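You operate a simulated robot arm through the tools that you are given. There is no shell and no other tool. Be economical: measure what you need, move in short steps, check, and stop when the job is done.

Carry out the task below with a simulated robot arm. There is one attempt and no reset: what you move stays moved.

TASK
Put things in order on the sideboard top. At the end: the blue polishing pad stands on top of the purple book (marked "TIDES"); the green oil bottle from the sideboard top stands where the blue polishing pad stood; the gold napkin pot stands where the green oil bottle stood; one of the boxes from the sideboard top is on the yellow coaster on the sideboard top; the green scrubber stands where the gold napkin pot stood; whatever was shut is shut again. Leave all else as you found it, and nothing knocked over.
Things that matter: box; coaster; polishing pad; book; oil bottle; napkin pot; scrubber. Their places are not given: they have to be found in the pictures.

It is judged by the outcome, as a careful person would: the job done as asked, and still so three seconds after it is handed in. It fails if anything else is knocked over, pushed out of place, dropped, spilled or broken.

THE ROBOT
A 7-joint arm with a two-finger parallel gripper, fixed in place. Base frame: the origin is at the foot of the arm, x ahead of it, y to its left, z up; the work surface is at about z = 0.86. Lengths are in m, angles in degrees, forces in N, time in s.
With the tool pointing down near the work surface it reaches from about 0.3 to 0.7 m from the base axis. Its first joint turns from -66.0 to 66.0 degrees. Payload 1.57 kg.
Tool frame: the origin (TCP) lies between the finger pads and is the grasp point; the fingertips stand 0.03 m ahead of it; z points along the fingers, y is the line along which they close. The gripper opens to 0.11 m. The fingers are 0.024 m wide and 0.012 m thick; the gripper's body (0.048 by 0.112 m) begins 0.078 m behind the TCP.
Orientation is told as [roll, pitch, yaw] about the base's x, y, z axes, in that order, counted from this pose: with the fingers straight down and closing along the base's y, the tool's x points along the base's -x, its y along +y and its z along -z.

THE INTERFACE
- The arm moves only by the tool servo_tool. Its argument "increments" is a list of rows, each an object (a shift or turn left out is 0, a gripper value left out holds the last) with "xyz": the shift along the tool's x, y, z in m, a list of three; "dr": the turn, a rotation vector about the tool's x, y, z in degrees, a list of three. In form: [{"xyz": [dx, dy, dz], "dr": [wx, wy, wz]}, ...]. A call has 1 to 10 rows; each row is the pose to reach, as a shift and turn from the pose commanded when the call began, along the tool's axes at that moment. "grip" is the finger opening in m, from 0 to 0.11, set as the call begins (left out, the last holds). A row lasts 0.2 s, in which the tool goes at most 0.05 m and 8.6 degrees; a call with a longer step from one row to the next is refused whole, and so is a gripper value outside its range. A pose out of reach is approached as far as the arm can. The call stops where the force on the tool passes 40 N (or 10 N more than at its start, if that is more) or the arm is blocked; 0.2 s more then pass. The fingers move at their own pace (about 0.108 m/s each) and stop on an object; they squeeze with about 20 N. The grip force told is the motor's: it shows also when the fingers shut on nothing. Time passes only in rows, and 0.2 s behind the last, so rows that repeat a pose let the fingers close. It gives the time, the measured TCP pose, the force on the tool (base axes), the opening and the grip force at its end, in the units of the frame above (readings bear some noise), and new pictures: "show" is both (left out), scene, wrist or none.
- Cameras (640 x 400 px; columns grow to the right, rows downward): "scene" is fixed at [0.1668, -0.3956, 1.4018]; the picture's right is [0.74, -0.67, 0.00], its down [-0.40, -0.44, -0.80] and it looks along [0.54, 0.60, -0.60] (base axes); focal length 315 px, centre (320, 200). "wrist" rides on the gripper at [-0.036, 0, -0.08] in the tool frame; the picture's right is [0.00, -1.00, 0.00], its down [0.97, 0.00, -0.24] and it looks along [0.24, 0.00, 0.97] (tool axes); focal length 218 px, centre (320, 200).
- point_at(camera, pixels): for up to 12 pixels [column, row] of the newest picture of that camera ("zoom" is the newest enlarged one), the place [x, y, z] in the base frame of the surface seen there, good to about 0.003 m. No time passes.
- close_up(camera, box): a new picture of the part [left, top, right, bottom] of that camera's present view, enlarged. No time passes.
- close_job(): hands the job in; it is judged then, once.

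Work in short steps. Measure before you move; look again where a grasp or a placing could have gone wrong, and mend it. You have 80 turns and 120 pictures in all, those below and enlarged ones among them. Open the gripper and draw the arm clear of the work before you hand the job in, unless the task says otherwise; then end with one line.

The tools are called after ">>>" as name(argument=value, ...) on one line, values as JSON. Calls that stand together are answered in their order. servo_tool: Moves the arm, as the interface text tells. Its arguments: {"type":"object","properties":{"increments":{"type":"array","items":{"type":"object","properties":{"xyz":{"type":"array","items":{"type":"number"}},"dr":{"type":"array","items":{"type":"number"}}}}},"grip":{"type":"number"},"show":{"type":"string","enum":["both","scene","wrist","none"]}},"required":["increments"]} The other tools are called the same way: point_at (camera, pixels) gives the place of the surface under pixels of a picture; close_up (camera, box) takes an enlarged picture of a part of a camera's view; close_job () hands the job in.

At the start:

```text
t: 0.0
eef_pos: [0.331, 0.1132, 1.1807]
tool_rot: [0.0, 0.0, 0.0]
force: [0.6, -0.5, -0.1]
width: 0.11
grip_force: 0.0
```

scene: 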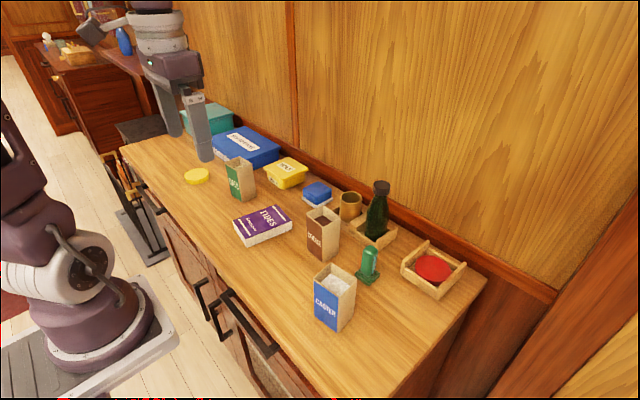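
wrist: 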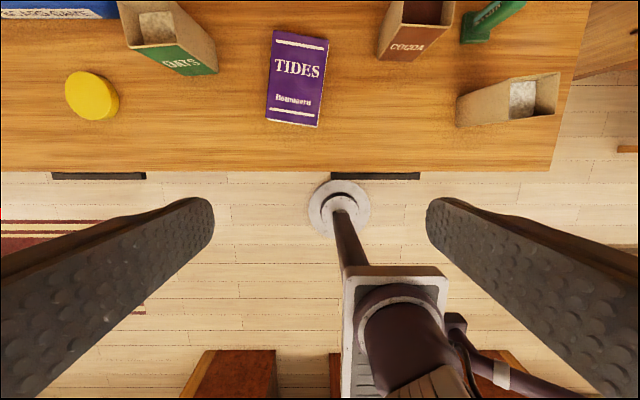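

The scene shows the yellow coaster near (197,176), boxes OATS, COCOA, CASTER, a blue pad (317,193), gold pot (350,205), bottle in a tray (377,210), and a green item (368,265). I'll enlarge to identify them.

>>> close_up(camera="scene", box=[280, 160, 480, 340])

>>> close_up(camera="scene", box=[110, 90, 330, 260])

>>> close_up(camera="scene", box=[0, 0, 180, 120])

```text
2.22 times, centred on (380, 250) of scene
```

zoom: 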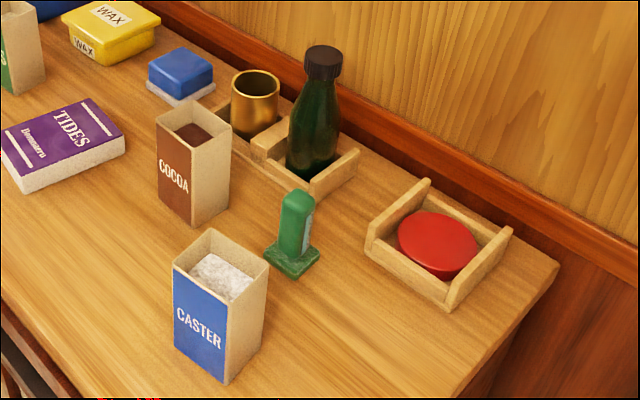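

```text
2.35 times, centred on (220, 175) of scene
```

zoom: 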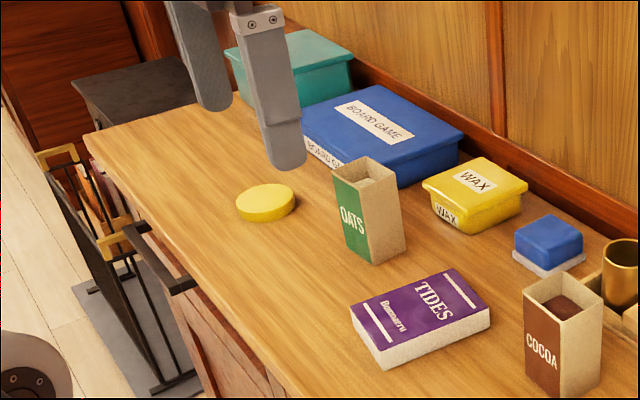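

```text
3.33 times, centred on (90, 60) of scene
```

zoom: 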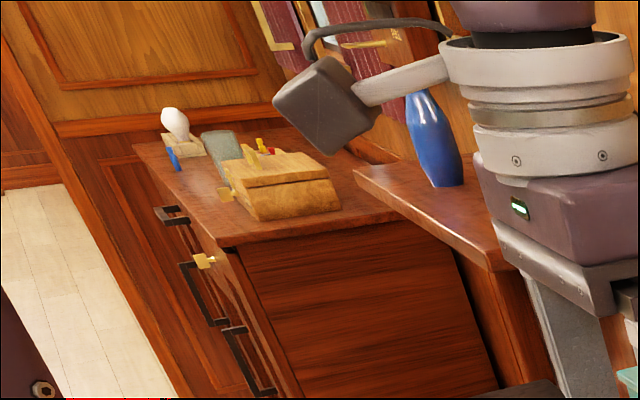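

I'll measure the objects' places.

>>> point_at(camera="scene", pixels=[[197, 174], [239, 160], [262, 224], [317, 187], [350, 195], [350, 214], [381, 184], [377, 232], [369, 250], [367, 280], [323, 212], [335, 271]])

>>> servo_tool(increments=[{"xyz": [-0.05, 0, 0]}, {"xyz": [-0.1, -0.04, 0]}, {"xyz": [-0.14, -0.08, 0]}, {"xyz": [-0.14, -0.12, 0]}, {"xyz": [-0.14, -0.16, 0]}, {"xyz": [-0.14, -0.2, 0]}])

```text
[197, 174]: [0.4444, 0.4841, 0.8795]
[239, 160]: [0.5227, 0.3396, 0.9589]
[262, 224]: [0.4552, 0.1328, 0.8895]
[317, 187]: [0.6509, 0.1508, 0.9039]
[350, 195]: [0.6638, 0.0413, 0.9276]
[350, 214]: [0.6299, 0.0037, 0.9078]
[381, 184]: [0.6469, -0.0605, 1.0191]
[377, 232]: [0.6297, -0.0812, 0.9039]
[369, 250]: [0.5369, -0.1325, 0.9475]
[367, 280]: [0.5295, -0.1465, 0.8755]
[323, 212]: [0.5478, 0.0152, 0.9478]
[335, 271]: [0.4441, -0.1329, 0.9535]
```

```text
refused: row 2 steps farther than a row can; nothing moved
```

>>> servo_tool(increments=[{"xyz": [-0.03, -0.03, 0]}, {"xyz": [-0.06, -0.06, 0]}, {"xyz": [-0.09, -0.09, 0]}, {"xyz": [-0.12, -0.12, 0]}, {"xyz": [-0.15, -0.15, 0]}])

```text
t: 1.2
eef_pos: [0.4811, -0.0391, 1.1803]
tool_rot: [0.0, -0.1, -0.1]
force: [0.2, -0.9, -1.0]
width: 0.11
grip_force: 0.0
```

scene: 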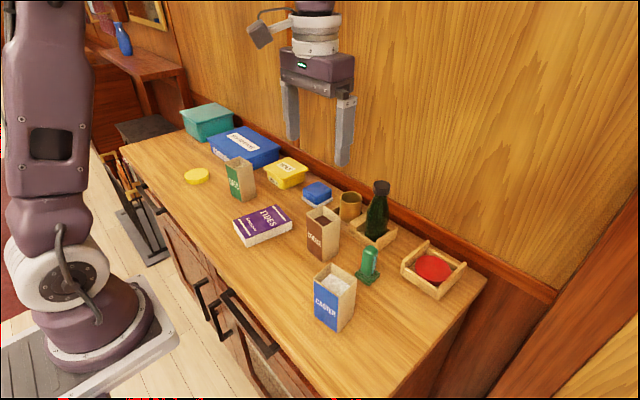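
wrist: 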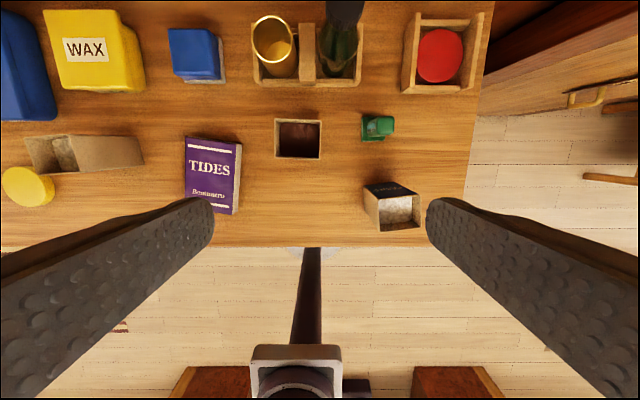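

The pot (275,45) and bottle (340,40) stand in wooden trays. I'll move ahead to look straight down at them.

>>> servo_tool(increments=[{"xyz": [-0.04, 0.01, 0]}, {"xyz": [-0.08, 0.02, 0]}, {"xyz": [-0.11, 0.05, 0]}, {"xyz": [-0.11, 0.06, 0]}], show="wrist")

>>> close_up(camera="wrist", box=[160, 60, 480, 260])

```text
t: 2.2
eef_pos: [0.5899, 0.0214, 1.1805]
tool_rot: [0.0, 0.0, 0.0]
force: [0.1, 0.0, -0.1]
width: 0.11
grip_force: 0.0
```

wrist: 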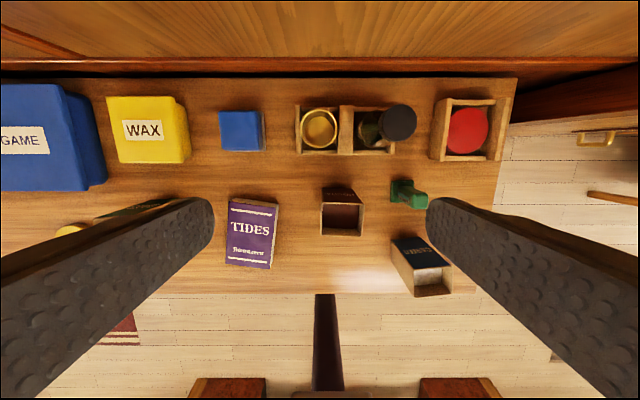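

```text
2.00 times, centred on (320, 160) of wrist
```

zoom: 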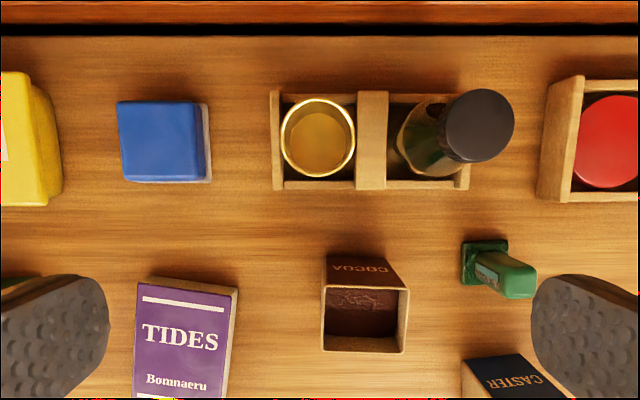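

A two-compartment rack: pot in the left one, bottle in the right. I'll measure rims and walls in the enlarged picture.

>>> point_at(camera="zoom", pixels=[[276, 140], [372, 140], [464, 180], [310, 185], [310, 94], [420, 184], [420, 97], [286, 140], [351, 140], [318, 100], [318, 174], [318, 140]])

>>> point_at(camera="zoom", pixels=[[480, 125], [430, 168], [405, 140], [160, 140], [119, 103], [199, 103], [123, 180], [196, 180], [209, 140], [160, 184], [470, 250], [500, 278]])

>>> point_at(camera="zoom", pixels=[[462, 242], [507, 242], [463, 286], [480, 256], [515, 262], [535, 270], [510, 295], [138, 280], [234, 290], [185, 335], [364, 310], [260, 230]])

>>> point_at(camera="wrist", pixels=[[228, 201], [279, 206], [226, 264], [272, 269], [252, 232], [320, 15]])

```text
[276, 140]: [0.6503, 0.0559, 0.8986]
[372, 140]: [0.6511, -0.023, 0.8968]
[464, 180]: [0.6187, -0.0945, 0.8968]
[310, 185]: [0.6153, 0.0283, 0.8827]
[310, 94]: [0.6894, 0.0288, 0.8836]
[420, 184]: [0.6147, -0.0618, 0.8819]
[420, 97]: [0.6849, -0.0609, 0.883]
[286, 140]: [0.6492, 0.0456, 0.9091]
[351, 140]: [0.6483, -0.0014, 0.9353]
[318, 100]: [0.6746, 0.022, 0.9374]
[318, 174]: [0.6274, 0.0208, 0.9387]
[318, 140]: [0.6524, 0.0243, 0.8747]
```

```text
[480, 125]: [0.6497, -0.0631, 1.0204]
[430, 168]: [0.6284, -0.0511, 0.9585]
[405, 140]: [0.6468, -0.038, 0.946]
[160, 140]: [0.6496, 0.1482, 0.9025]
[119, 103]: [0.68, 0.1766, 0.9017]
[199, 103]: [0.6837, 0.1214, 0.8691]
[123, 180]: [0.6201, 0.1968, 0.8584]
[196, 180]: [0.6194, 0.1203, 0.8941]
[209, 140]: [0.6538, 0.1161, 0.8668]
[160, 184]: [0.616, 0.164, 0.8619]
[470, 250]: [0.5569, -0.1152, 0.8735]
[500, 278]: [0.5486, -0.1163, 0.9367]
```

```text
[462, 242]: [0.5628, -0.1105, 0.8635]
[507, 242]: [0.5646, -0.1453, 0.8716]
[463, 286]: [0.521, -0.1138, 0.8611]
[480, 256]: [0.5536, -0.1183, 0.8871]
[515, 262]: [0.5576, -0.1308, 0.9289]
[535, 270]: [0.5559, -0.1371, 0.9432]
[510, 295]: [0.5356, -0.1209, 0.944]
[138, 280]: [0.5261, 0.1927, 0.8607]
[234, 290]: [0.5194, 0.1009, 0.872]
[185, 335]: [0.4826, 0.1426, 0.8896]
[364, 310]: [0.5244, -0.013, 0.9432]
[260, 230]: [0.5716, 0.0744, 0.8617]
```

```text
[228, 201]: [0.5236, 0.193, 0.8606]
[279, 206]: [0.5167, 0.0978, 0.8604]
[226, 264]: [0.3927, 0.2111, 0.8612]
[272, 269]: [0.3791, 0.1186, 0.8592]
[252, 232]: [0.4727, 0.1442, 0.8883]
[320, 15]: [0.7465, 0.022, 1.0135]
```

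Pad is at about (0.650, 0.149), top 0.902; pot (0.651, 0.022), bottle (0.648, -0.063). I'll turn the gripper to close along x (more room) while moving above the pad.

>>> servo_tool(increments=[{"xyz": [-0.006, 0.013, 0], "dr": [0, 0, 8.5]}, {"xyz": [-0.012, 0.026, 0], "dr": [0, 0, 17]}, {"xyz": [-0.018, 0.039, 0], "dr": [0, 0, 25.5]}, {"xyz": [-0.024, 0.052, 0], "dr": [0, 0, 34]}, {"xyz": [-0.03, 0.065, 0], "dr": [0, 0, 42.5]}, {"xyz": [-0.036, 0.078, 0], "dr": [0, 0, 51]}, {"xyz": [-0.042, 0.091, 0], "dr": [0, 0, 59.5]}, {"xyz": [-0.048, 0.104, 0], "dr": [0, 0, 68]}, {"xyz": [-0.054, 0.117, 0], "dr": [0, 0, 76.5]}, {"xyz": [-0.06, 0.128, 0], "dr": [0, 0, 85]}], show="none")

>>> servo_tool(increments=[{"dr": [0, 0, 5]}, {"xyz": [0, 0, 0.04], "dr": [0, 0, 5]}, {"xyz": [0, 0, 0.08], "dr": [0, 0, 5]}, {"xyz": [0, 0, 0.08], "dr": [0, 0, 5]}], show="both")

```text
t: 4.4
eef_pos: [0.6, 0.1258, 1.1438]
tool_rot: [-0.1, 0.1, -85.2]
force: [-0.1, -0.5, -0.8]
width: 0.11
grip_force: 0.1
out of reach, approached as far as the arm can: row 4, 5, 6, 7, 8, 9, 10
```

```text
t: 5.4
eef_pos: [0.6026, 0.1258, 1.0624]
tool_rot: [0.0, 0.0, -90.0]
force: [-0.2, -0.5, 0.3]
width: 0.1099
grip_force: 0.0
```

scene: 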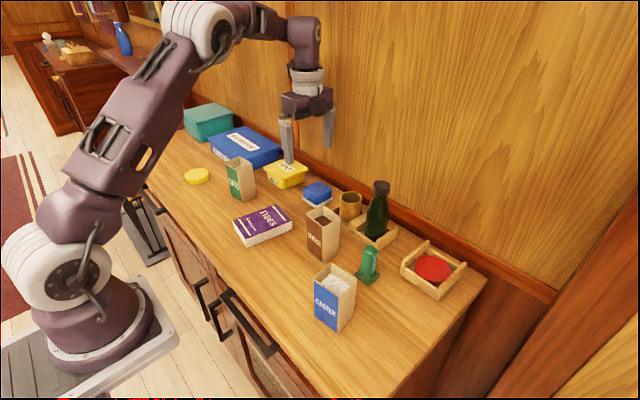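
wrist: 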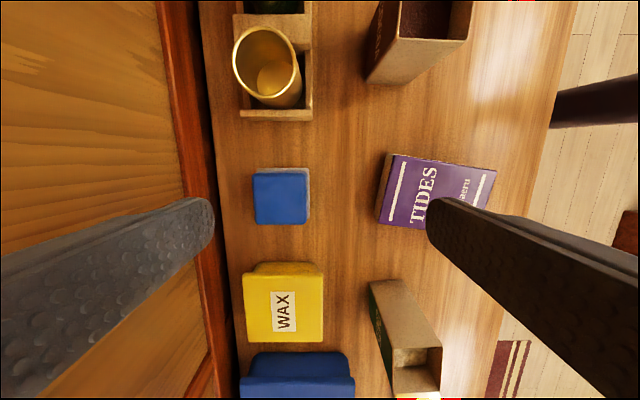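

Tool axes now: tool x = base +y, tool y = base +x. Pad at (280,197); I'll refine the pad and book corners.

>>> point_at(camera="wrist", pixels=[[258, 177], [302, 175], [258, 220], [302, 220], [280, 197], [308, 197], [396, 158], [492, 172], [382, 219], [424, 180], [255, 90], [249, 300]])

```text
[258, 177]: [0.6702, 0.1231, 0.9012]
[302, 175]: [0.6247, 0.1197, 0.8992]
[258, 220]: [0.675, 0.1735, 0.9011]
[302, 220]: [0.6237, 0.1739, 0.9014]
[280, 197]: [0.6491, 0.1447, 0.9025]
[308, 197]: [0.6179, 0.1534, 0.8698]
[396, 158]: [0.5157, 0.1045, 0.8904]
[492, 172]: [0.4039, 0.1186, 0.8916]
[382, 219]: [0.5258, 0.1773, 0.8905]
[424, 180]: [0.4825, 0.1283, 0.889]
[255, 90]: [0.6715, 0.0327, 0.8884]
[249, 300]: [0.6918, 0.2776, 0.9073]
```

Pad centre (0.649, 0.148); book centre (0.465, 0.148), turned about -7.6°. Descend to the pad.

>>> servo_tool(increments=[{"xyz": [0.011, 0.023, 0.025]}, {"xyz": [0.022, 0.046, 0.05]}, {"xyz": [0.022, 0.046, 0.085]}, {"xyz": [0.022, 0.046, 0.1]}], show="wrist", grip=0.1)

```text
t: 6.4
eef_pos: [0.6475, 0.1462, 0.9622]
tool_rot: [0.0, 0.1, -90.0]
force: [0.4, 0.5, -0.1]
width: 0.0999
grip_force: 0.0
```

wrist: 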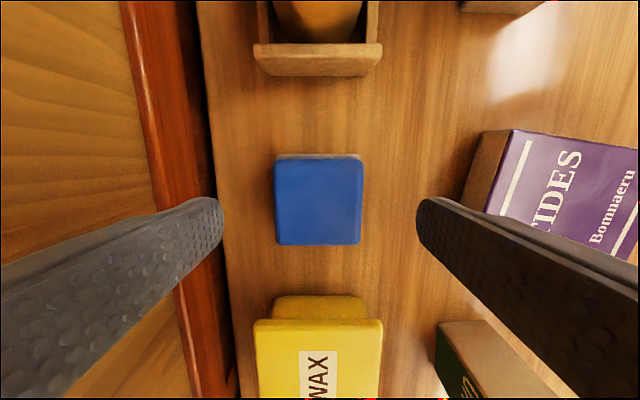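

Centred over the pad; descend and grip.

>>> servo_tool(increments=[{"xyz": [0.002, 0.001, 0.03]}, {"xyz": [0.002, 0.001, 0.058]}], show="none")

>>> servo_tool(increments=[{}, {}, {}], grip=0.03, show="none")

>>> servo_tool(increments=[{"xyz": [0, 0, -0.03]}, {"xyz": [0, 0, -0.06]}, {"xyz": [0, -0.045, -0.06]}, {"xyz": [0, -0.09, -0.06], "dr": [0, 0, 3.8]}, {"xyz": [0, -0.135, -0.06], "dr": [0, 0, 7.6]}, {"xyz": [0, -0.183, -0.06], "dr": [0, 0, 7.6]}], show="both")

```text
t: 7.0
eef_pos: [0.6481, 0.1488, 0.9053]
tool_rot: [0.0, 0.1, -90.0]
force: [-1.1, 0.2, -0.2]
width: 0.1
grip_force: 0.2
```

```text
t: 7.8
eef_pos: [0.6487, 0.1487, 0.907]
tool_rot: [-0.1, 0.0, -90.0]
force: [0.0, 0.7, -0.2]
width: 0.0655
grip_force: 20.4
```

```text
t: 9.2
eef_pos: [0.4667, 0.1496, 0.9652]
tool_rot: [0.1, 0.0, -97.7]
force: [0.5, 0.0, -0.4]
width: 0.0653
grip_force: 19.3
```

scene: 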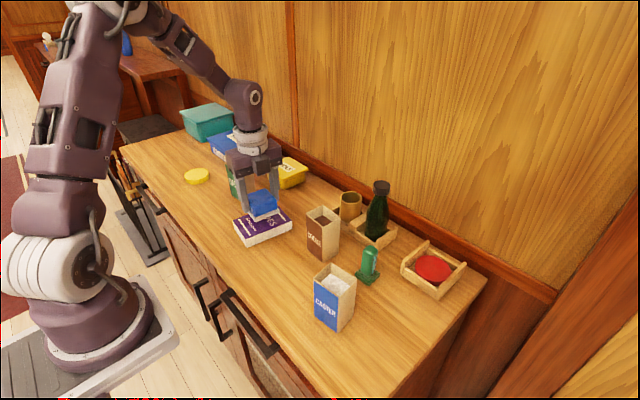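
wrist: 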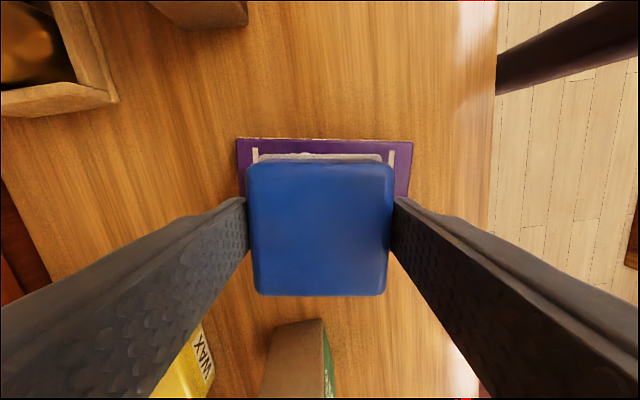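

Pad held square over the book. Lower ~0.028 and release.

>>> servo_tool(increments=[{"xyz": [-0.0015, -0.001, 0.015]}, {"xyz": [-0.0015, -0.001, 0.025]}, {"xyz": [-0.0015, -0.001, 0.029]}, {"xyz": [-0.0015, -0.001, 0.029]}], show="none")

>>> servo_tool(increments=[{}, {}], grip=0.1, show="none")

>>> servo_tool(increments=[{"xyz": [0, 0, -0.04]}, {"xyz": [0, 0, -0.08]}, {"xyz": [0, 0, -0.12]}, {"xyz": [-0.04, 0, -0.15], "dr": [0, 0, -3.8]}, {"xyz": [-0.08, 0, -0.15], "dr": [0, 0, -7.6]}], show="both")

```text
t: 10.2
eef_pos: [0.4657, 0.1473, 0.9358]
tool_rot: [0.0, 0.0, -97.6]
force: [0.0, 1.2, -0.6]
width: 0.0657
grip_force: 20.4
```

```text
t: 10.8
eef_pos: [0.4646, 0.146, 0.937]
tool_rot: [0.0, -0.1, -97.6]
force: [0.7, -0.1, 0.2]
width: 0.1003
grip_force: 0.1
```

```text
t: 12.0
eef_pos: [0.4542, 0.0691, 1.0882]
tool_rot: [0.0, 0.0, -89.9]
force: [0.1, 0.3, 0.2]
width: 0.1001
grip_force: 0.0
```

scene: 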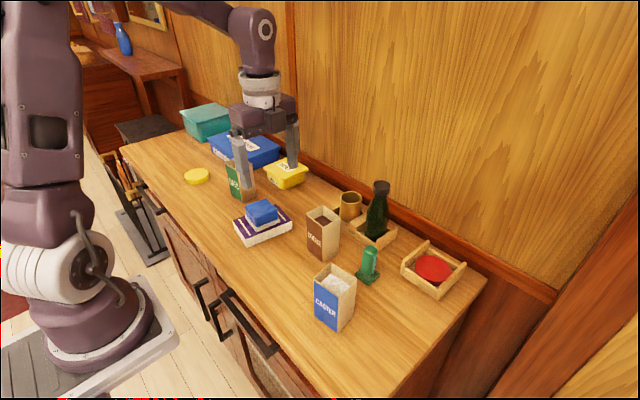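
wrist: 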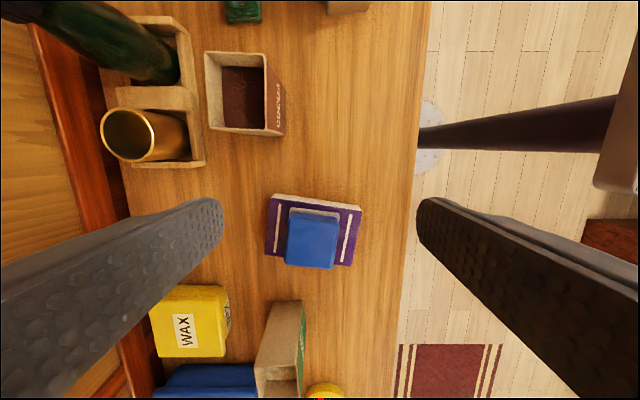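

Pad sits on the book. Next move at height toward the bottle.

>>> servo_tool(increments=[{"xyz": [-0.035, 0.03, 0]}, {"xyz": [-0.07, 0.06, 0]}, {"xyz": [-0.1, 0.1, 0]}, {"xyz": [-0.115, 0.13, 0]}, {"xyz": [-0.13, 0.16, 0]}, {"xyz": [-0.132, 0.194, 0]}, {"xyz": [-0.132, 0.194, 0]}], show="both")

```text
t: 13.6
eef_pos: [0.6498, -0.0631, 1.0847]
tool_rot: [-0.1, 0.1, -90.0]
force: [-1.0, 0.3, 0.0]
width: 0.1003
grip_force: 0.0
```

scene: 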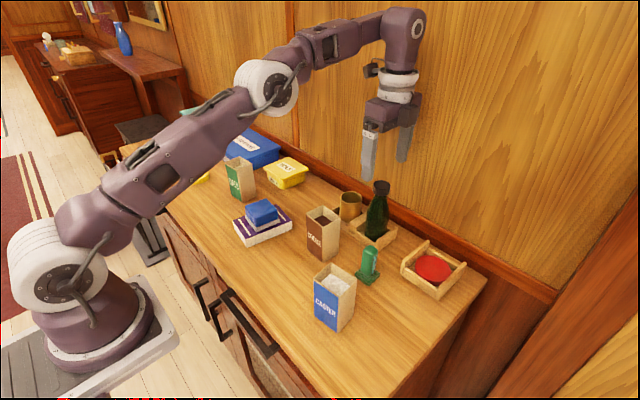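
wrist: 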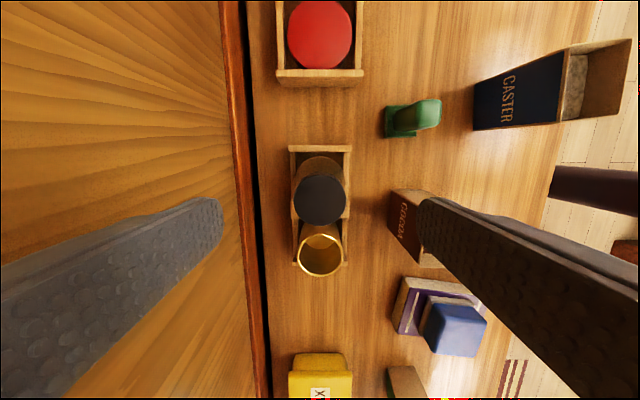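

>>> point_at(camera="wrist", pixels=[[320, 200], [297, 200], [344, 200], [320, 178], [320, 222], [320, 165], [320, 150], [293, 186], [349, 186]])

```text
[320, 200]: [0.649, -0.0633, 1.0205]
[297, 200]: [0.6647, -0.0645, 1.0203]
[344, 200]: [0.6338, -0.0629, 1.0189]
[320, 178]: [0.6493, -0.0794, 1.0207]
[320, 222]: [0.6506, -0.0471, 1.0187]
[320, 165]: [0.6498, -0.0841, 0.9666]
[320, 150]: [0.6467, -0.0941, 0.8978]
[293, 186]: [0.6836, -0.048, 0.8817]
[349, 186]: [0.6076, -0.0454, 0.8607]
```

Cap centred at (0.649, -0.063), radius ~0.017. Lower to the cap and grip.

>>> servo_tool(increments=[{"xyz": [0, -0.001, 0.04]}, {"xyz": [0, -0.001, 0.08]}], show="none")

>>> servo_tool(increments=[{}, {}, {}, {}], grip=0.015, show="none")

>>> servo_tool(increments=[{"xyz": [0, 0, -0.02]}, {"xyz": [0, 0, -0.05]}, {"xyz": [0, 0, -0.075]}, {"xyz": [0, -0.01, -0.09]}, {"xyz": [0, -0.02, -0.09]}], show="both")

```text
t: 14.2
eef_pos: [0.6482, -0.0631, 1.0068]
tool_rot: [0.2, -0.1, -90.0]
force: [0.1, 0.5, -0.4]
width: 0.1
grip_force: 0.0
```

```text
t: 15.2
eef_pos: [0.6484, -0.0632, 1.0054]
tool_rot: [0.1, 0.1, -90.0]
force: [0.1, 0.0, -0.6]
width: 0.0366
grip_force: 19.8
```

```text
t: 16.4
eef_pos: [0.6283, -0.0641, 1.0976]
tool_rot: [0.0, 0.0, -89.9]
force: [0.0, 0.6, -2.6]
width: 0.0363
grip_force: 19.8
```

scene: 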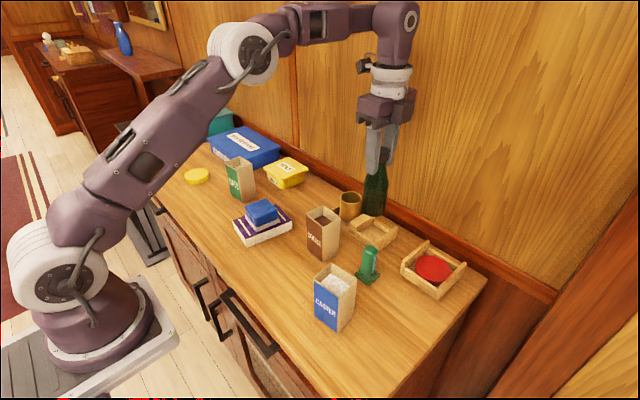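
wrist: 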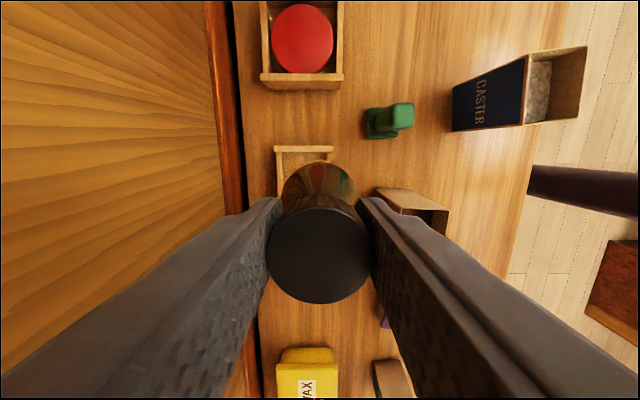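

Bottle lifted. I measure the rack's bared floor, then carry on along y.

>>> point_at(camera="scene", pixels=[[374, 236], [377, 231], [368, 232]])

>>> servo_tool(increments=[{"xyz": [0.04, -0.015, 0]}, {"xyz": [0.08, -0.018, 0]}, {"xyz": [0.12, -0.018, 0]}, {"xyz": [0.16, -0.018, 0]}, {"xyz": [0.19, -0.018, 0.0]}, {"xyz": [0.212, -0.01, 0.03]}, {"xyz": [0.212, 0.01, 0.06]}, {"xyz": [0.212, 0.022, 0.06]}, {"xyz": [0.212, 0.022, 0.06]}], show="both")

```text
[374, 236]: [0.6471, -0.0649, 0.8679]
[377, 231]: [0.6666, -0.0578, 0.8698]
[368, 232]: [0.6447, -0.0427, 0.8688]
```

```text
t: 18.4
eef_pos: [0.6506, 0.1469, 1.0345]
tool_rot: [0.1, 0.0, -90.0]
force: [-0.7, 0.1, -3.0]
width: 0.0367
grip_force: 19.8
```

scene: 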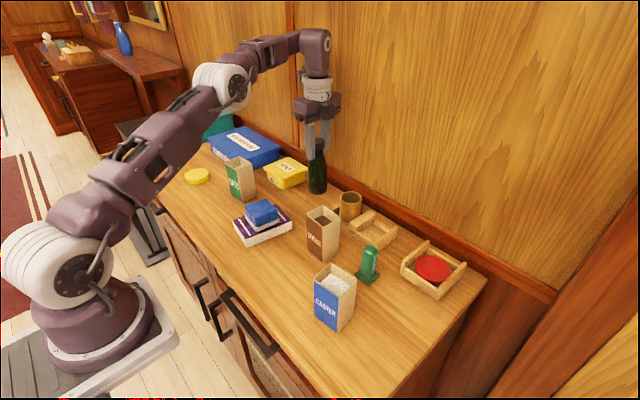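
wrist: 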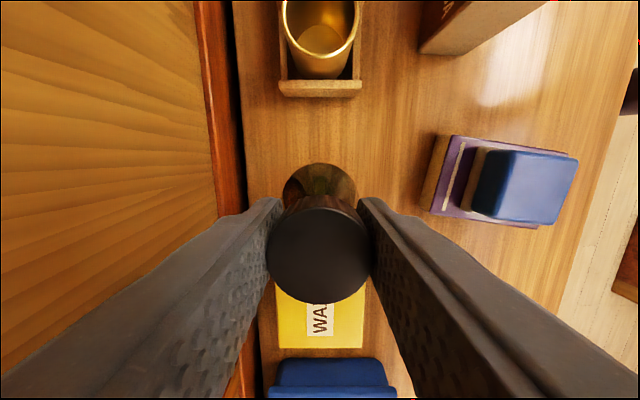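

Lower the bottle onto the pad's old place (TCP about 0.997).

>>> servo_tool(increments=[{"xyz": [0.001, -0.001, 0.018]}, {"xyz": [0.001, -0.001, 0.03]}, {"xyz": [0.001, -0.001, 0.035]}, {"xyz": [0.001, -0.001, 0.038]}, {"xyz": [0.001, -0.001, 0.038]}], show="none")

>>> servo_tool(increments=[{}, {}, {}], grip=0.1, show="both")

```text
t: 19.6
eef_pos: [0.65, 0.1492, 0.9992]
tool_rot: [0.0, 0.0, -90.0]
force: [-0.2, 0.4, -2.5]
width: 0.0362
grip_force: 20.2
```

```text
t: 20.4
eef_pos: [0.6477, 0.148, 0.9988]
tool_rot: [0.0, 0.0, -90.0]
force: [0.2, 0.2, -0.6]
width: 0.1003
grip_force: 0.1
```

scene: 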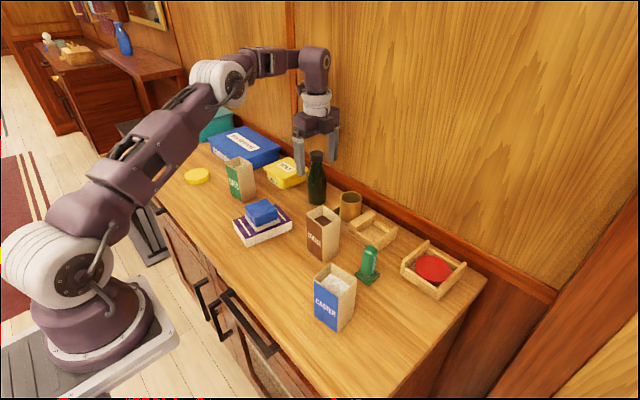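
wrist: 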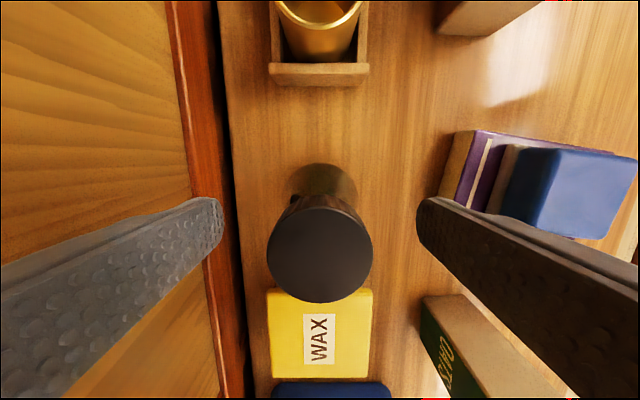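

Bottle stands. Raise, go over the pot at (0.651, 0.022).

>>> servo_tool(increments=[{"xyz": [0, 0, -0.04]}, {"xyz": [0, 0, -0.07]}, {"xyz": [-0.045, 0.0, -0.07]}, {"xyz": [-0.09, 0.001, -0.06]}, {"xyz": [-0.127, 0.001, -0.03]}, {"xyz": [-0.127, 0.001, 0.005]}], show="wrist")

>>> point_at(camera="wrist", pixels=[[320, 200], [320, 240], [320, 160], [290, 200], [350, 200]])

```text
t: 21.8
eef_pos: [0.6523, 0.0221, 0.9963]
tool_rot: [-0.1, 0.0, -90.0]
force: [-0.5, 0.7, -0.6]
width: 0.1002
grip_force: 0.0
out of reach, approached as far as the arm can: row 2
```

wrist: 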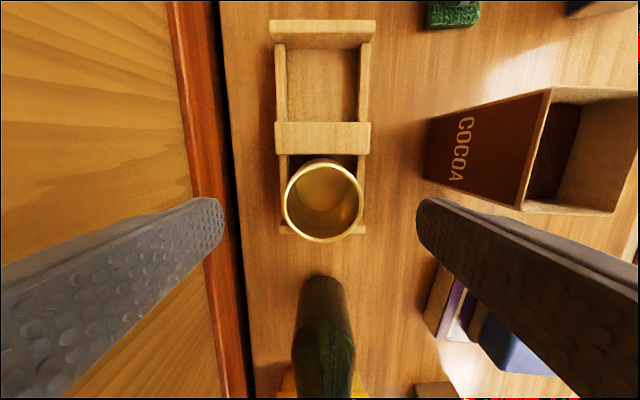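

```text
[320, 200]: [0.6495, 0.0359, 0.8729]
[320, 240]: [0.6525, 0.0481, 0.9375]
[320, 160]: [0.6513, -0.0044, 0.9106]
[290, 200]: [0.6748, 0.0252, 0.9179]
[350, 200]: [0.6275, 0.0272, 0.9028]
```

Pot rim centre about (0.650, 0.020). Descend and grip.

>>> servo_tool(increments=[{"xyz": [-0.0015, -0.002, 0.035]}, {"xyz": [-0.0015, -0.002, 0.07]}, {"xyz": [-0.0015, -0.002, 0.07]}], show="none")

>>> servo_tool(increments=[{}, {}, {}], grip=0.03, show="none")

>>> servo_tool(increments=[{"xyz": [0, 0, -0.03]}, {"xyz": [0, 0, -0.06]}, {"xyz": [-0.03, 0, -0.06]}, {"xyz": [-0.06, 0, -0.06]}, {"xyz": [-0.0835, 0, -0.06]}, {"xyz": [-0.0835, 0, -0.06]}], show="both")

```text
t: 22.6
eef_pos: [0.6482, 0.0198, 0.9238]
tool_rot: [0.0, 0.0, -90.0]
force: [-0.5, 0.7, 0.6]
width: 0.0999
grip_force: 0.1
```

```text
t: 23.4
eef_pos: [0.649, 0.0197, 0.9242]
tool_rot: [0.0, 0.1, -90.0]
force: [-0.1, -0.1, 0.0]
width: 0.0535
grip_force: 20.4
```

```text
t: 24.8
eef_pos: [0.6473, -0.0636, 0.9845]
tool_rot: [-0.1, 0.0, -90.0]
force: [-0.9, -0.9, -2.0]
width: 0.0535
grip_force: 20.2
```

scene: 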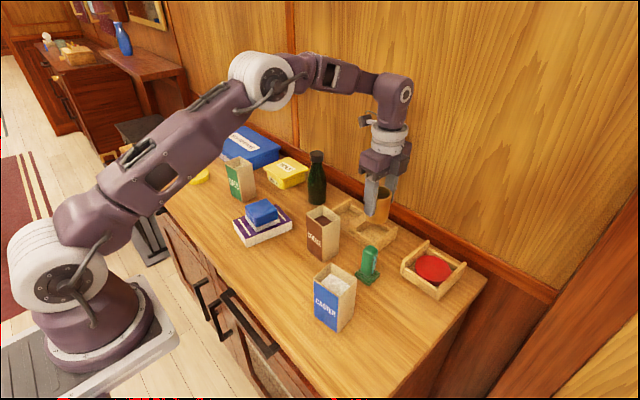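
wrist: 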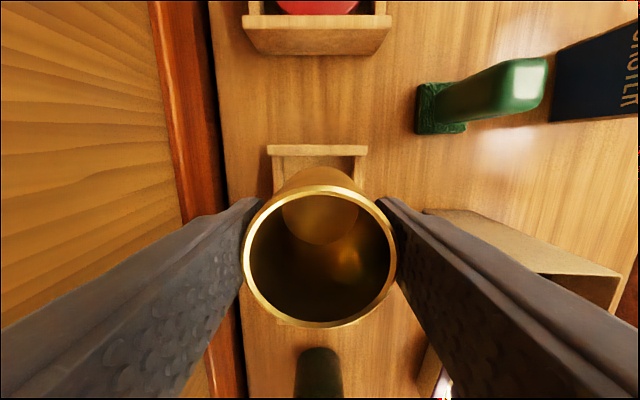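

Check the right compartment's inner faces before lowering.

>>> point_at(camera="wrist", pixels=[[320, 146], [320, 155], [320, 158], [275, 150], [360, 150], [340, 165], [279, 175], [366, 175]])

>>> close_up(camera="scene", box=[320, 170, 420, 250])

```text
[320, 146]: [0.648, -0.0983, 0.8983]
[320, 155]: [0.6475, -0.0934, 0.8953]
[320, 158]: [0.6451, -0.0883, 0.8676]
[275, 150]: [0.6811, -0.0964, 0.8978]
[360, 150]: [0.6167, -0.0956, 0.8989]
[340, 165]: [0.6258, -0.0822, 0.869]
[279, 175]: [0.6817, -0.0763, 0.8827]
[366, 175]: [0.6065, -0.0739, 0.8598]
```

```text
5.00 times, centred on (370, 210) of scene
```

zoom: 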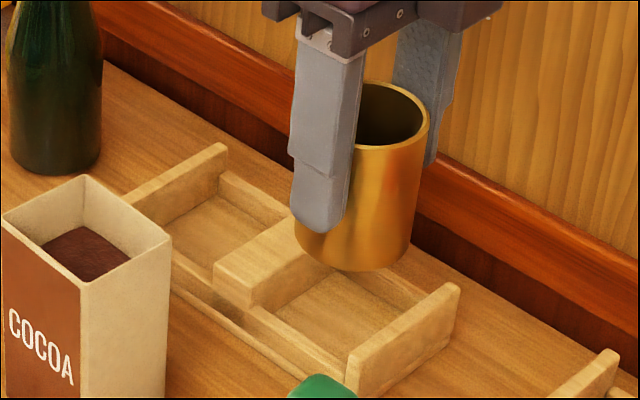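

>>> point_at(camera="zoom", pixels=[[245, 295], [250, 305], [262, 297], [240, 255], [216, 262], [270, 300], [350, 372], [400, 335], [362, 358], [205, 170], [215, 185], [210, 280]])

```text
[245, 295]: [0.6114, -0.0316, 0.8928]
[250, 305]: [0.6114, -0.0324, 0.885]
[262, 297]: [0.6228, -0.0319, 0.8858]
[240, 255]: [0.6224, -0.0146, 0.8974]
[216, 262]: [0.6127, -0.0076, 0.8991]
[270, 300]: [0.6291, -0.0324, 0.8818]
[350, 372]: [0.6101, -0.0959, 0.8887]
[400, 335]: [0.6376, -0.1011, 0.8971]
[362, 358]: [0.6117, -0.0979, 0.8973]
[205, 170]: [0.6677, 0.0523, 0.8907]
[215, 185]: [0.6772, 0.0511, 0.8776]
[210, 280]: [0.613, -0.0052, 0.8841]
```

Right compartment spans y -0.093 to -0.032, centre -0.0625. Lower the pot in.

>>> servo_tool(increments=[{"xyz": [0.0005, 0.001, 0.02]}, {"xyz": [0.0005, 0.001, 0.04]}, {"xyz": [0.0005, 0.001, 0.052]}, {"xyz": [0.0005, 0.001, 0.059]}, {"xyz": [0.0005, 0.001, 0.059]}], show="scene")

>>> close_up(camera="scene", box=[320, 170, 420, 250])

```text
t: 26.0
eef_pos: [0.6494, -0.0627, 0.9243]
tool_rot: [0.0, 0.0, -90.0]
force: [-2.1, 0.6, 1.8]
width: 0.0536
grip_force: 19.9
```

scene: 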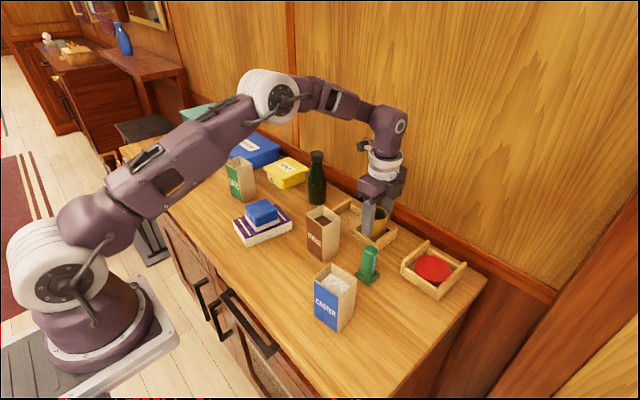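

```text
5.00 times, centred on (370, 210) of scene
```

zoom: 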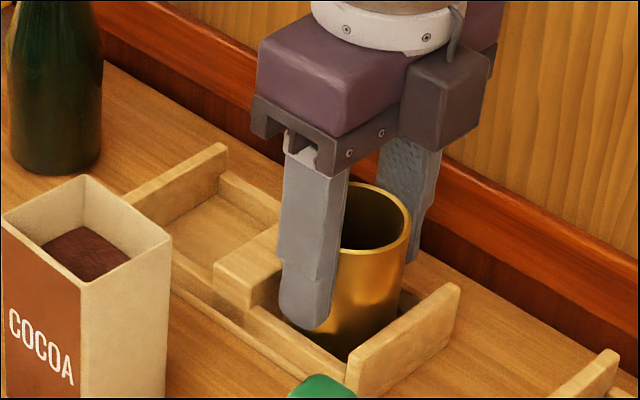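

Pot seated. Release, rise, and go look at the scrubber.

>>> servo_tool(increments=[{}, {}], grip=0.1, show="none")

>>> servo_tool(increments=[{"xyz": [0, 0, -0.04]}, {"xyz": [0, 0, -0.08]}, {"xyz": [0, -0.02, -0.12]}, {"xyz": [-0.03, -0.06, -0.12]}, {"xyz": [-0.05, -0.1, -0.12]}, {"xyz": [-0.05, -0.105, -0.12]}], show="both")

```text
t: 26.6
eef_pos: [0.6488, -0.0631, 0.9245]
tool_rot: [0.0, 0.0, -90.0]
force: [-0.3, 0.0, 0.4]
width: 0.1002
grip_force: 0.1
```

```text
t: 28.0
eef_pos: [0.5457, -0.1124, 1.0451]
tool_rot: [0.0, 0.1, -89.9]
force: [-0.7, 0.3, -0.4]
width: 0.1
grip_force: 0.1
```

scene: 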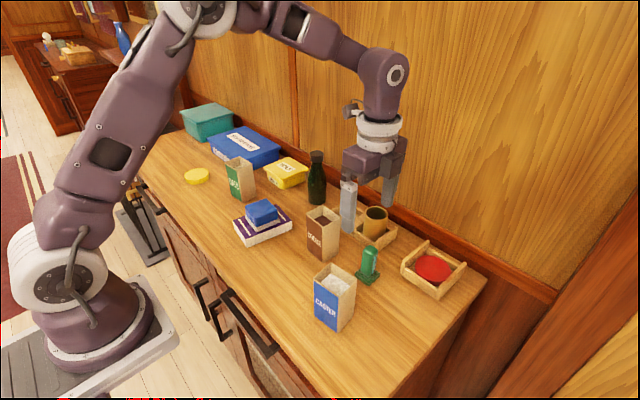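
wrist: 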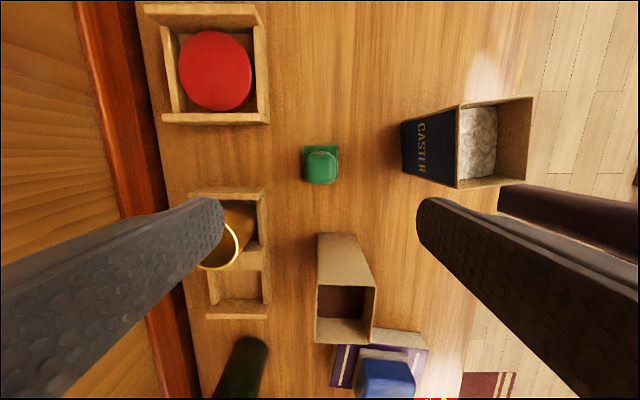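

>>> close_up(camera="wrist", box=[270, 125, 370, 205])

>>> point_at(camera="wrist", pixels=[[321, 168], [308, 165], [335, 165], [321, 152], [321, 182], [306, 148], [336, 148], [303, 180], [404, 160], [335, 236], [375, 285]])

```text
5.00 times, centred on (320, 165) of wrist
```

zoom: 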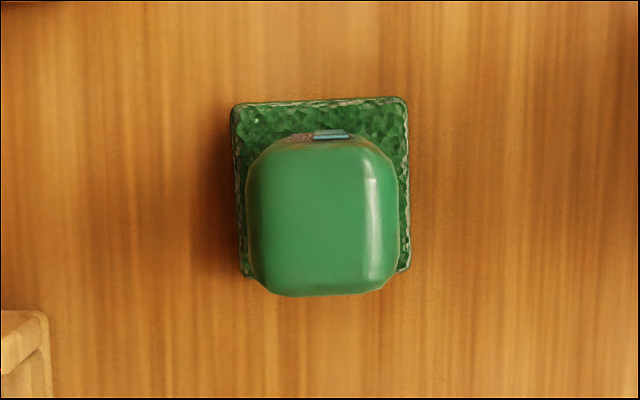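

```text
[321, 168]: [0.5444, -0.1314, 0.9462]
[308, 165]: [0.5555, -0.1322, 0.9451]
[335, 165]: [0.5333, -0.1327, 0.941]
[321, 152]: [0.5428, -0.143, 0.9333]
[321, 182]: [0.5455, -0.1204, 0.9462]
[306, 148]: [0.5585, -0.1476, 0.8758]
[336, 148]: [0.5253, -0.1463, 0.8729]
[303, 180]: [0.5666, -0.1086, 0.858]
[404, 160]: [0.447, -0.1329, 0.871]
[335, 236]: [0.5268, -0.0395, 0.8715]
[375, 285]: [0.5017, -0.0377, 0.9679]
```

Scrubber handle centre (0.544, -0.130), top 0.946. Descend and grip.

>>> servo_tool(increments=[{"xyz": [-0.018, -0.0015, 0.03]}, {"xyz": [-0.018, -0.0015, 0.07]}, {"xyz": [-0.018, -0.0015, 0.11]}, {"xyz": [-0.018, -0.0015, 0.127]}, {"xyz": [-0.018, -0.0015, 0.127]}], grip=0.07, show="wrist")

>>> servo_tool(increments=[{}, {}, {}], grip=0.01, show="none")

>>> servo_tool(increments=[{"xyz": [0, 0, -0.03]}, {"xyz": [0, 0, -0.07]}, {"xyz": [0, 0, -0.105]}], show="both")

```text
t: 29.2
eef_pos: [0.5416, -0.1297, 0.9173]
tool_rot: [0.1, 0.1, -89.9]
force: [0.3, 0.0, -0.3]
width: 0.0702
grip_force: 0.1
```

wrist: 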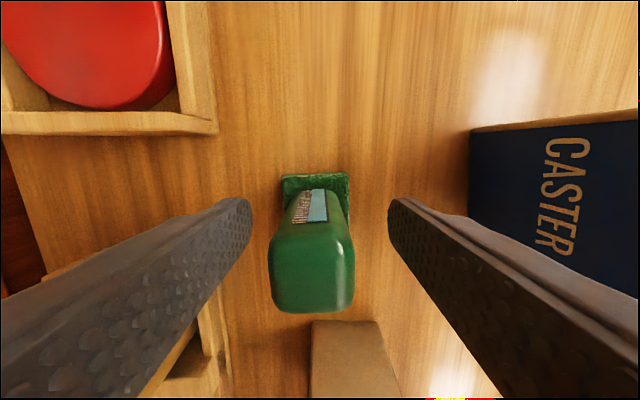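

```text
t: 30.0
eef_pos: [0.5429, -0.1305, 0.9178]
tool_rot: [0.0, 0.0, -90.1]
force: [0.8, -0.4, -0.4]
width: 0.0257
grip_force: 19.9
```

```text
t: 30.8
eef_pos: [0.5428, -0.1308, 1.0228]
tool_rot: [0.0, 0.0, -90.0]
force: [0.2, -0.3, -0.6]
width: 0.0257
grip_force: 20.2
```

scene: 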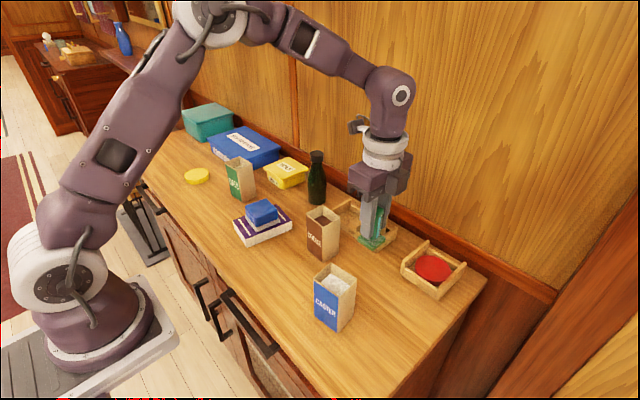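
wrist: 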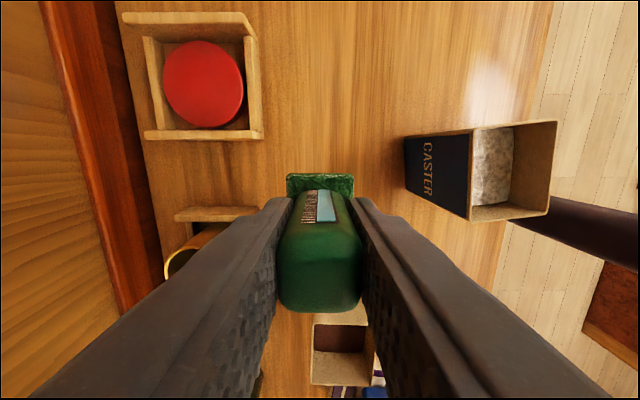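

Held. Carry it over the pot to the left compartment at (0.650, 0.0205).

>>> servo_tool(increments=[{"xyz": [0, 0.035, -0.015]}, {"xyz": [0.01, 0.07, -0.015]}, {"xyz": [0.04, 0.095, -0.015]}, {"xyz": [0.08, 0.107, -0.015]}, {"xyz": [0.12, 0.107, -0.015]}, {"xyz": [0.151, 0.107, -0.01]}, {"xyz": [0.151, 0.107, 0.03]}, {"xyz": [0.151, 0.107, 0.05]}, {"xyz": [0.151, 0.107, 0.05]}], show="both")

>>> close_up(camera="scene", box=[320, 170, 420, 250])

```text
t: 32.8
eef_pos: [0.6524, 0.0218, 0.9729]
tool_rot: [0.0, -0.1, -90.0]
force: [0.2, -0.1, -1.1]
width: 0.0256
grip_force: 20.2
```

scene: 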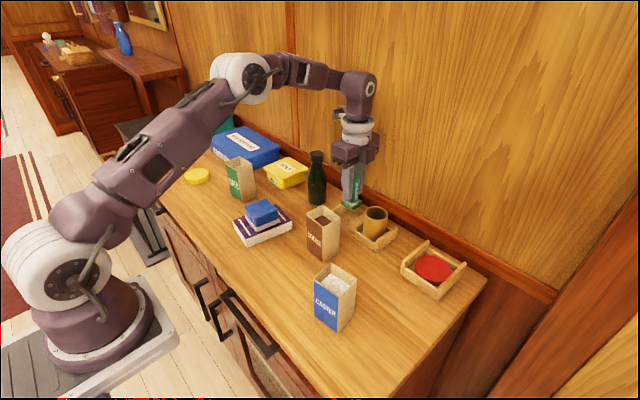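
wrist: 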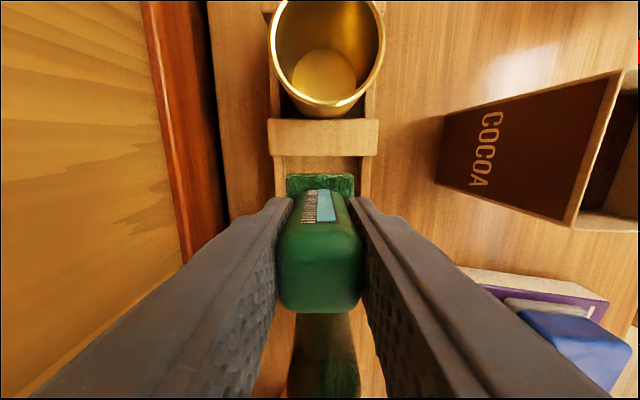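

```text
5.00 times, centred on (370, 210) of scene
```

zoom: 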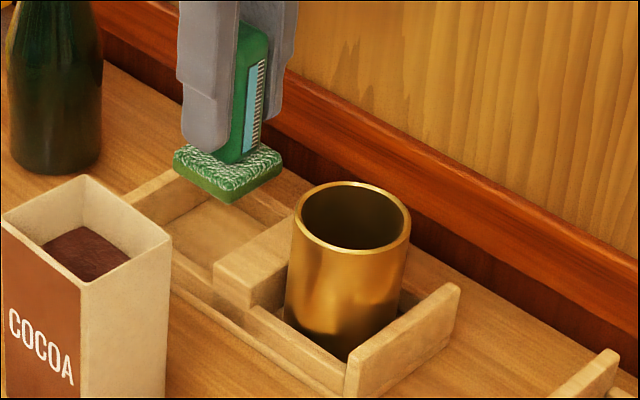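

Lower to TCP ≈0.927, release, and rise.

>>> servo_tool(increments=[{"xyz": [-0.001, -0.001, 0.02]}, {"xyz": [-0.001, -0.001, 0.035]}, {"xyz": [-0.001, -0.001, 0.043]}, {"xyz": [-0.001, -0.001, 0.046]}, {"xyz": [-0.001, -0.001, 0.046]}], show="none")

>>> servo_tool(increments=[{}, {}], grip=0.08, show="none")

>>> servo_tool(increments=[{"xyz": [0, 0, -0.04]}, {"xyz": [0, 0, -0.08]}, {"xyz": [0, -0.02, -0.12]}, {"xyz": [0.03, -0.06, -0.15]}, {"xyz": [0.07, -0.09, -0.15]}, {"xyz": [0.11, -0.11, -0.15]}, {"xyz": [0.15, -0.13, -0.15]}, {"xyz": [0.19, -0.14, -0.15]}], show="both")

>>> close_up(camera="scene", box=[270, 150, 430, 270])

```text
t: 34.0
eef_pos: [0.6493, 0.0201, 0.9265]
tool_rot: [0.0, 0.0, -90.0]
force: [0.0, -0.1, -1.3]
width: 0.0256
grip_force: 19.7
```

```text
t: 34.6
eef_pos: [0.6493, 0.0201, 0.9262]
tool_rot: [-0.1, 0.0, -90.0]
force: [0.2, 0.5, 0.3]
width: 0.0798
grip_force: 0.1
```

```text
refused: row 4 steps farther than a row can; nothing moved
```

```text
3.33 times, centred on (350, 210) of scene
```

zoom: 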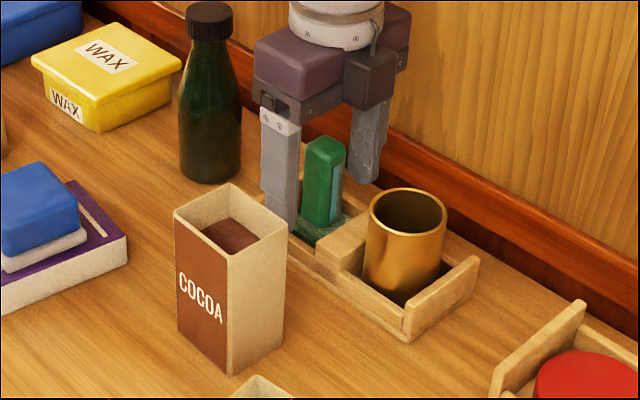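

Scrubber stands in the left compartment. Rise and move toward the OATS box.

>>> servo_tool(increments=[{"xyz": [0, 0, -0.04]}, {"xyz": [0, 0, -0.08]}, {"xyz": [0, -0.02, -0.12]}, {"xyz": [0.02, -0.05, -0.145]}, {"xyz": [0.05, -0.08, -0.155]}, {"xyz": [0.09, -0.105, -0.155]}, {"xyz": [0.13, -0.13, -0.155]}, {"xyz": [0.17, -0.14, -0.155]}, {"xyz": [0.215, -0.14, -0.155]}, {"xyz": [0.25, -0.14, -0.155]}], show="both")

```text
t: 36.8
eef_pos: [0.5107, 0.2699, 1.0828]
tool_rot: [0.0, 0.0, -90.0]
force: [0.9, -0.3, 0.9]
width: 0.0801
grip_force: 0.1
```

scene: 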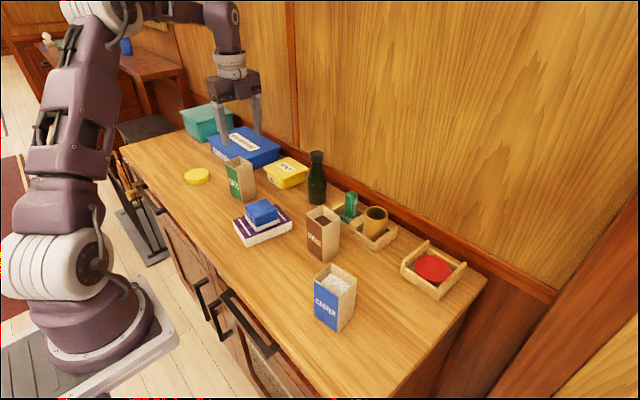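
wrist: 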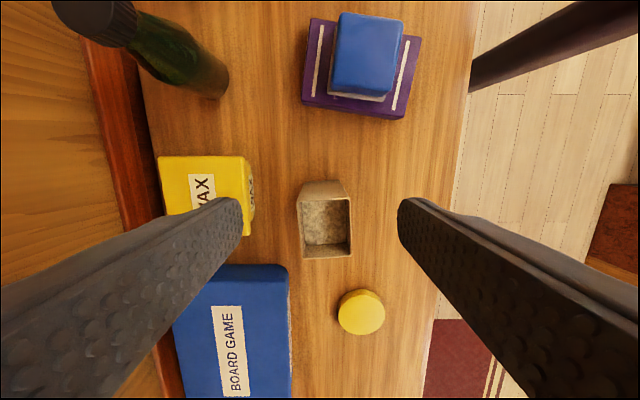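

>>> point_at(camera="wrist", pixels=[[298, 203], [350, 200], [303, 256], [350, 255], [324, 230], [338, 310], [385, 310], [361, 289], [361, 334], [361, 312], [286, 290], [246, 190]])

>>> close_up(camera="wrist", box=[260, 160, 420, 360])

```text
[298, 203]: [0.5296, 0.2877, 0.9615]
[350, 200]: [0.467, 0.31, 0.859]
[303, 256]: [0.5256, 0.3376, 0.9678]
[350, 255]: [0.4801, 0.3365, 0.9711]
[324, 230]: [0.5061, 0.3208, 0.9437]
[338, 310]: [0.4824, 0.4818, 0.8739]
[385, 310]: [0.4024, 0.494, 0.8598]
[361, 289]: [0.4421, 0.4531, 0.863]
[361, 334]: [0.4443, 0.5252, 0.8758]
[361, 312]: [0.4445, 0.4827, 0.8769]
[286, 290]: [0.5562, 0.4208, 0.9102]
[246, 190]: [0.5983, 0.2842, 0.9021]
```

```text
2.00 times, centred on (340, 260) of wrist
```

zoom: 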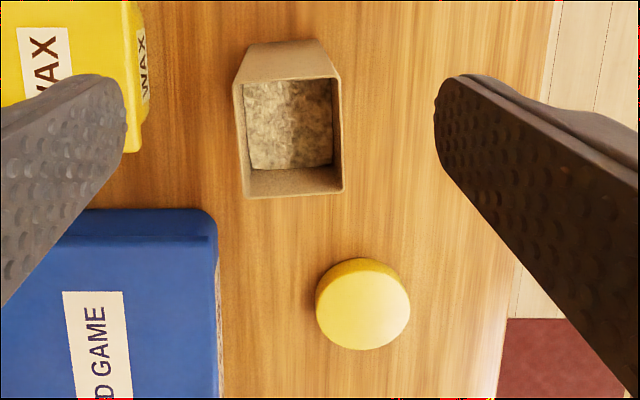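

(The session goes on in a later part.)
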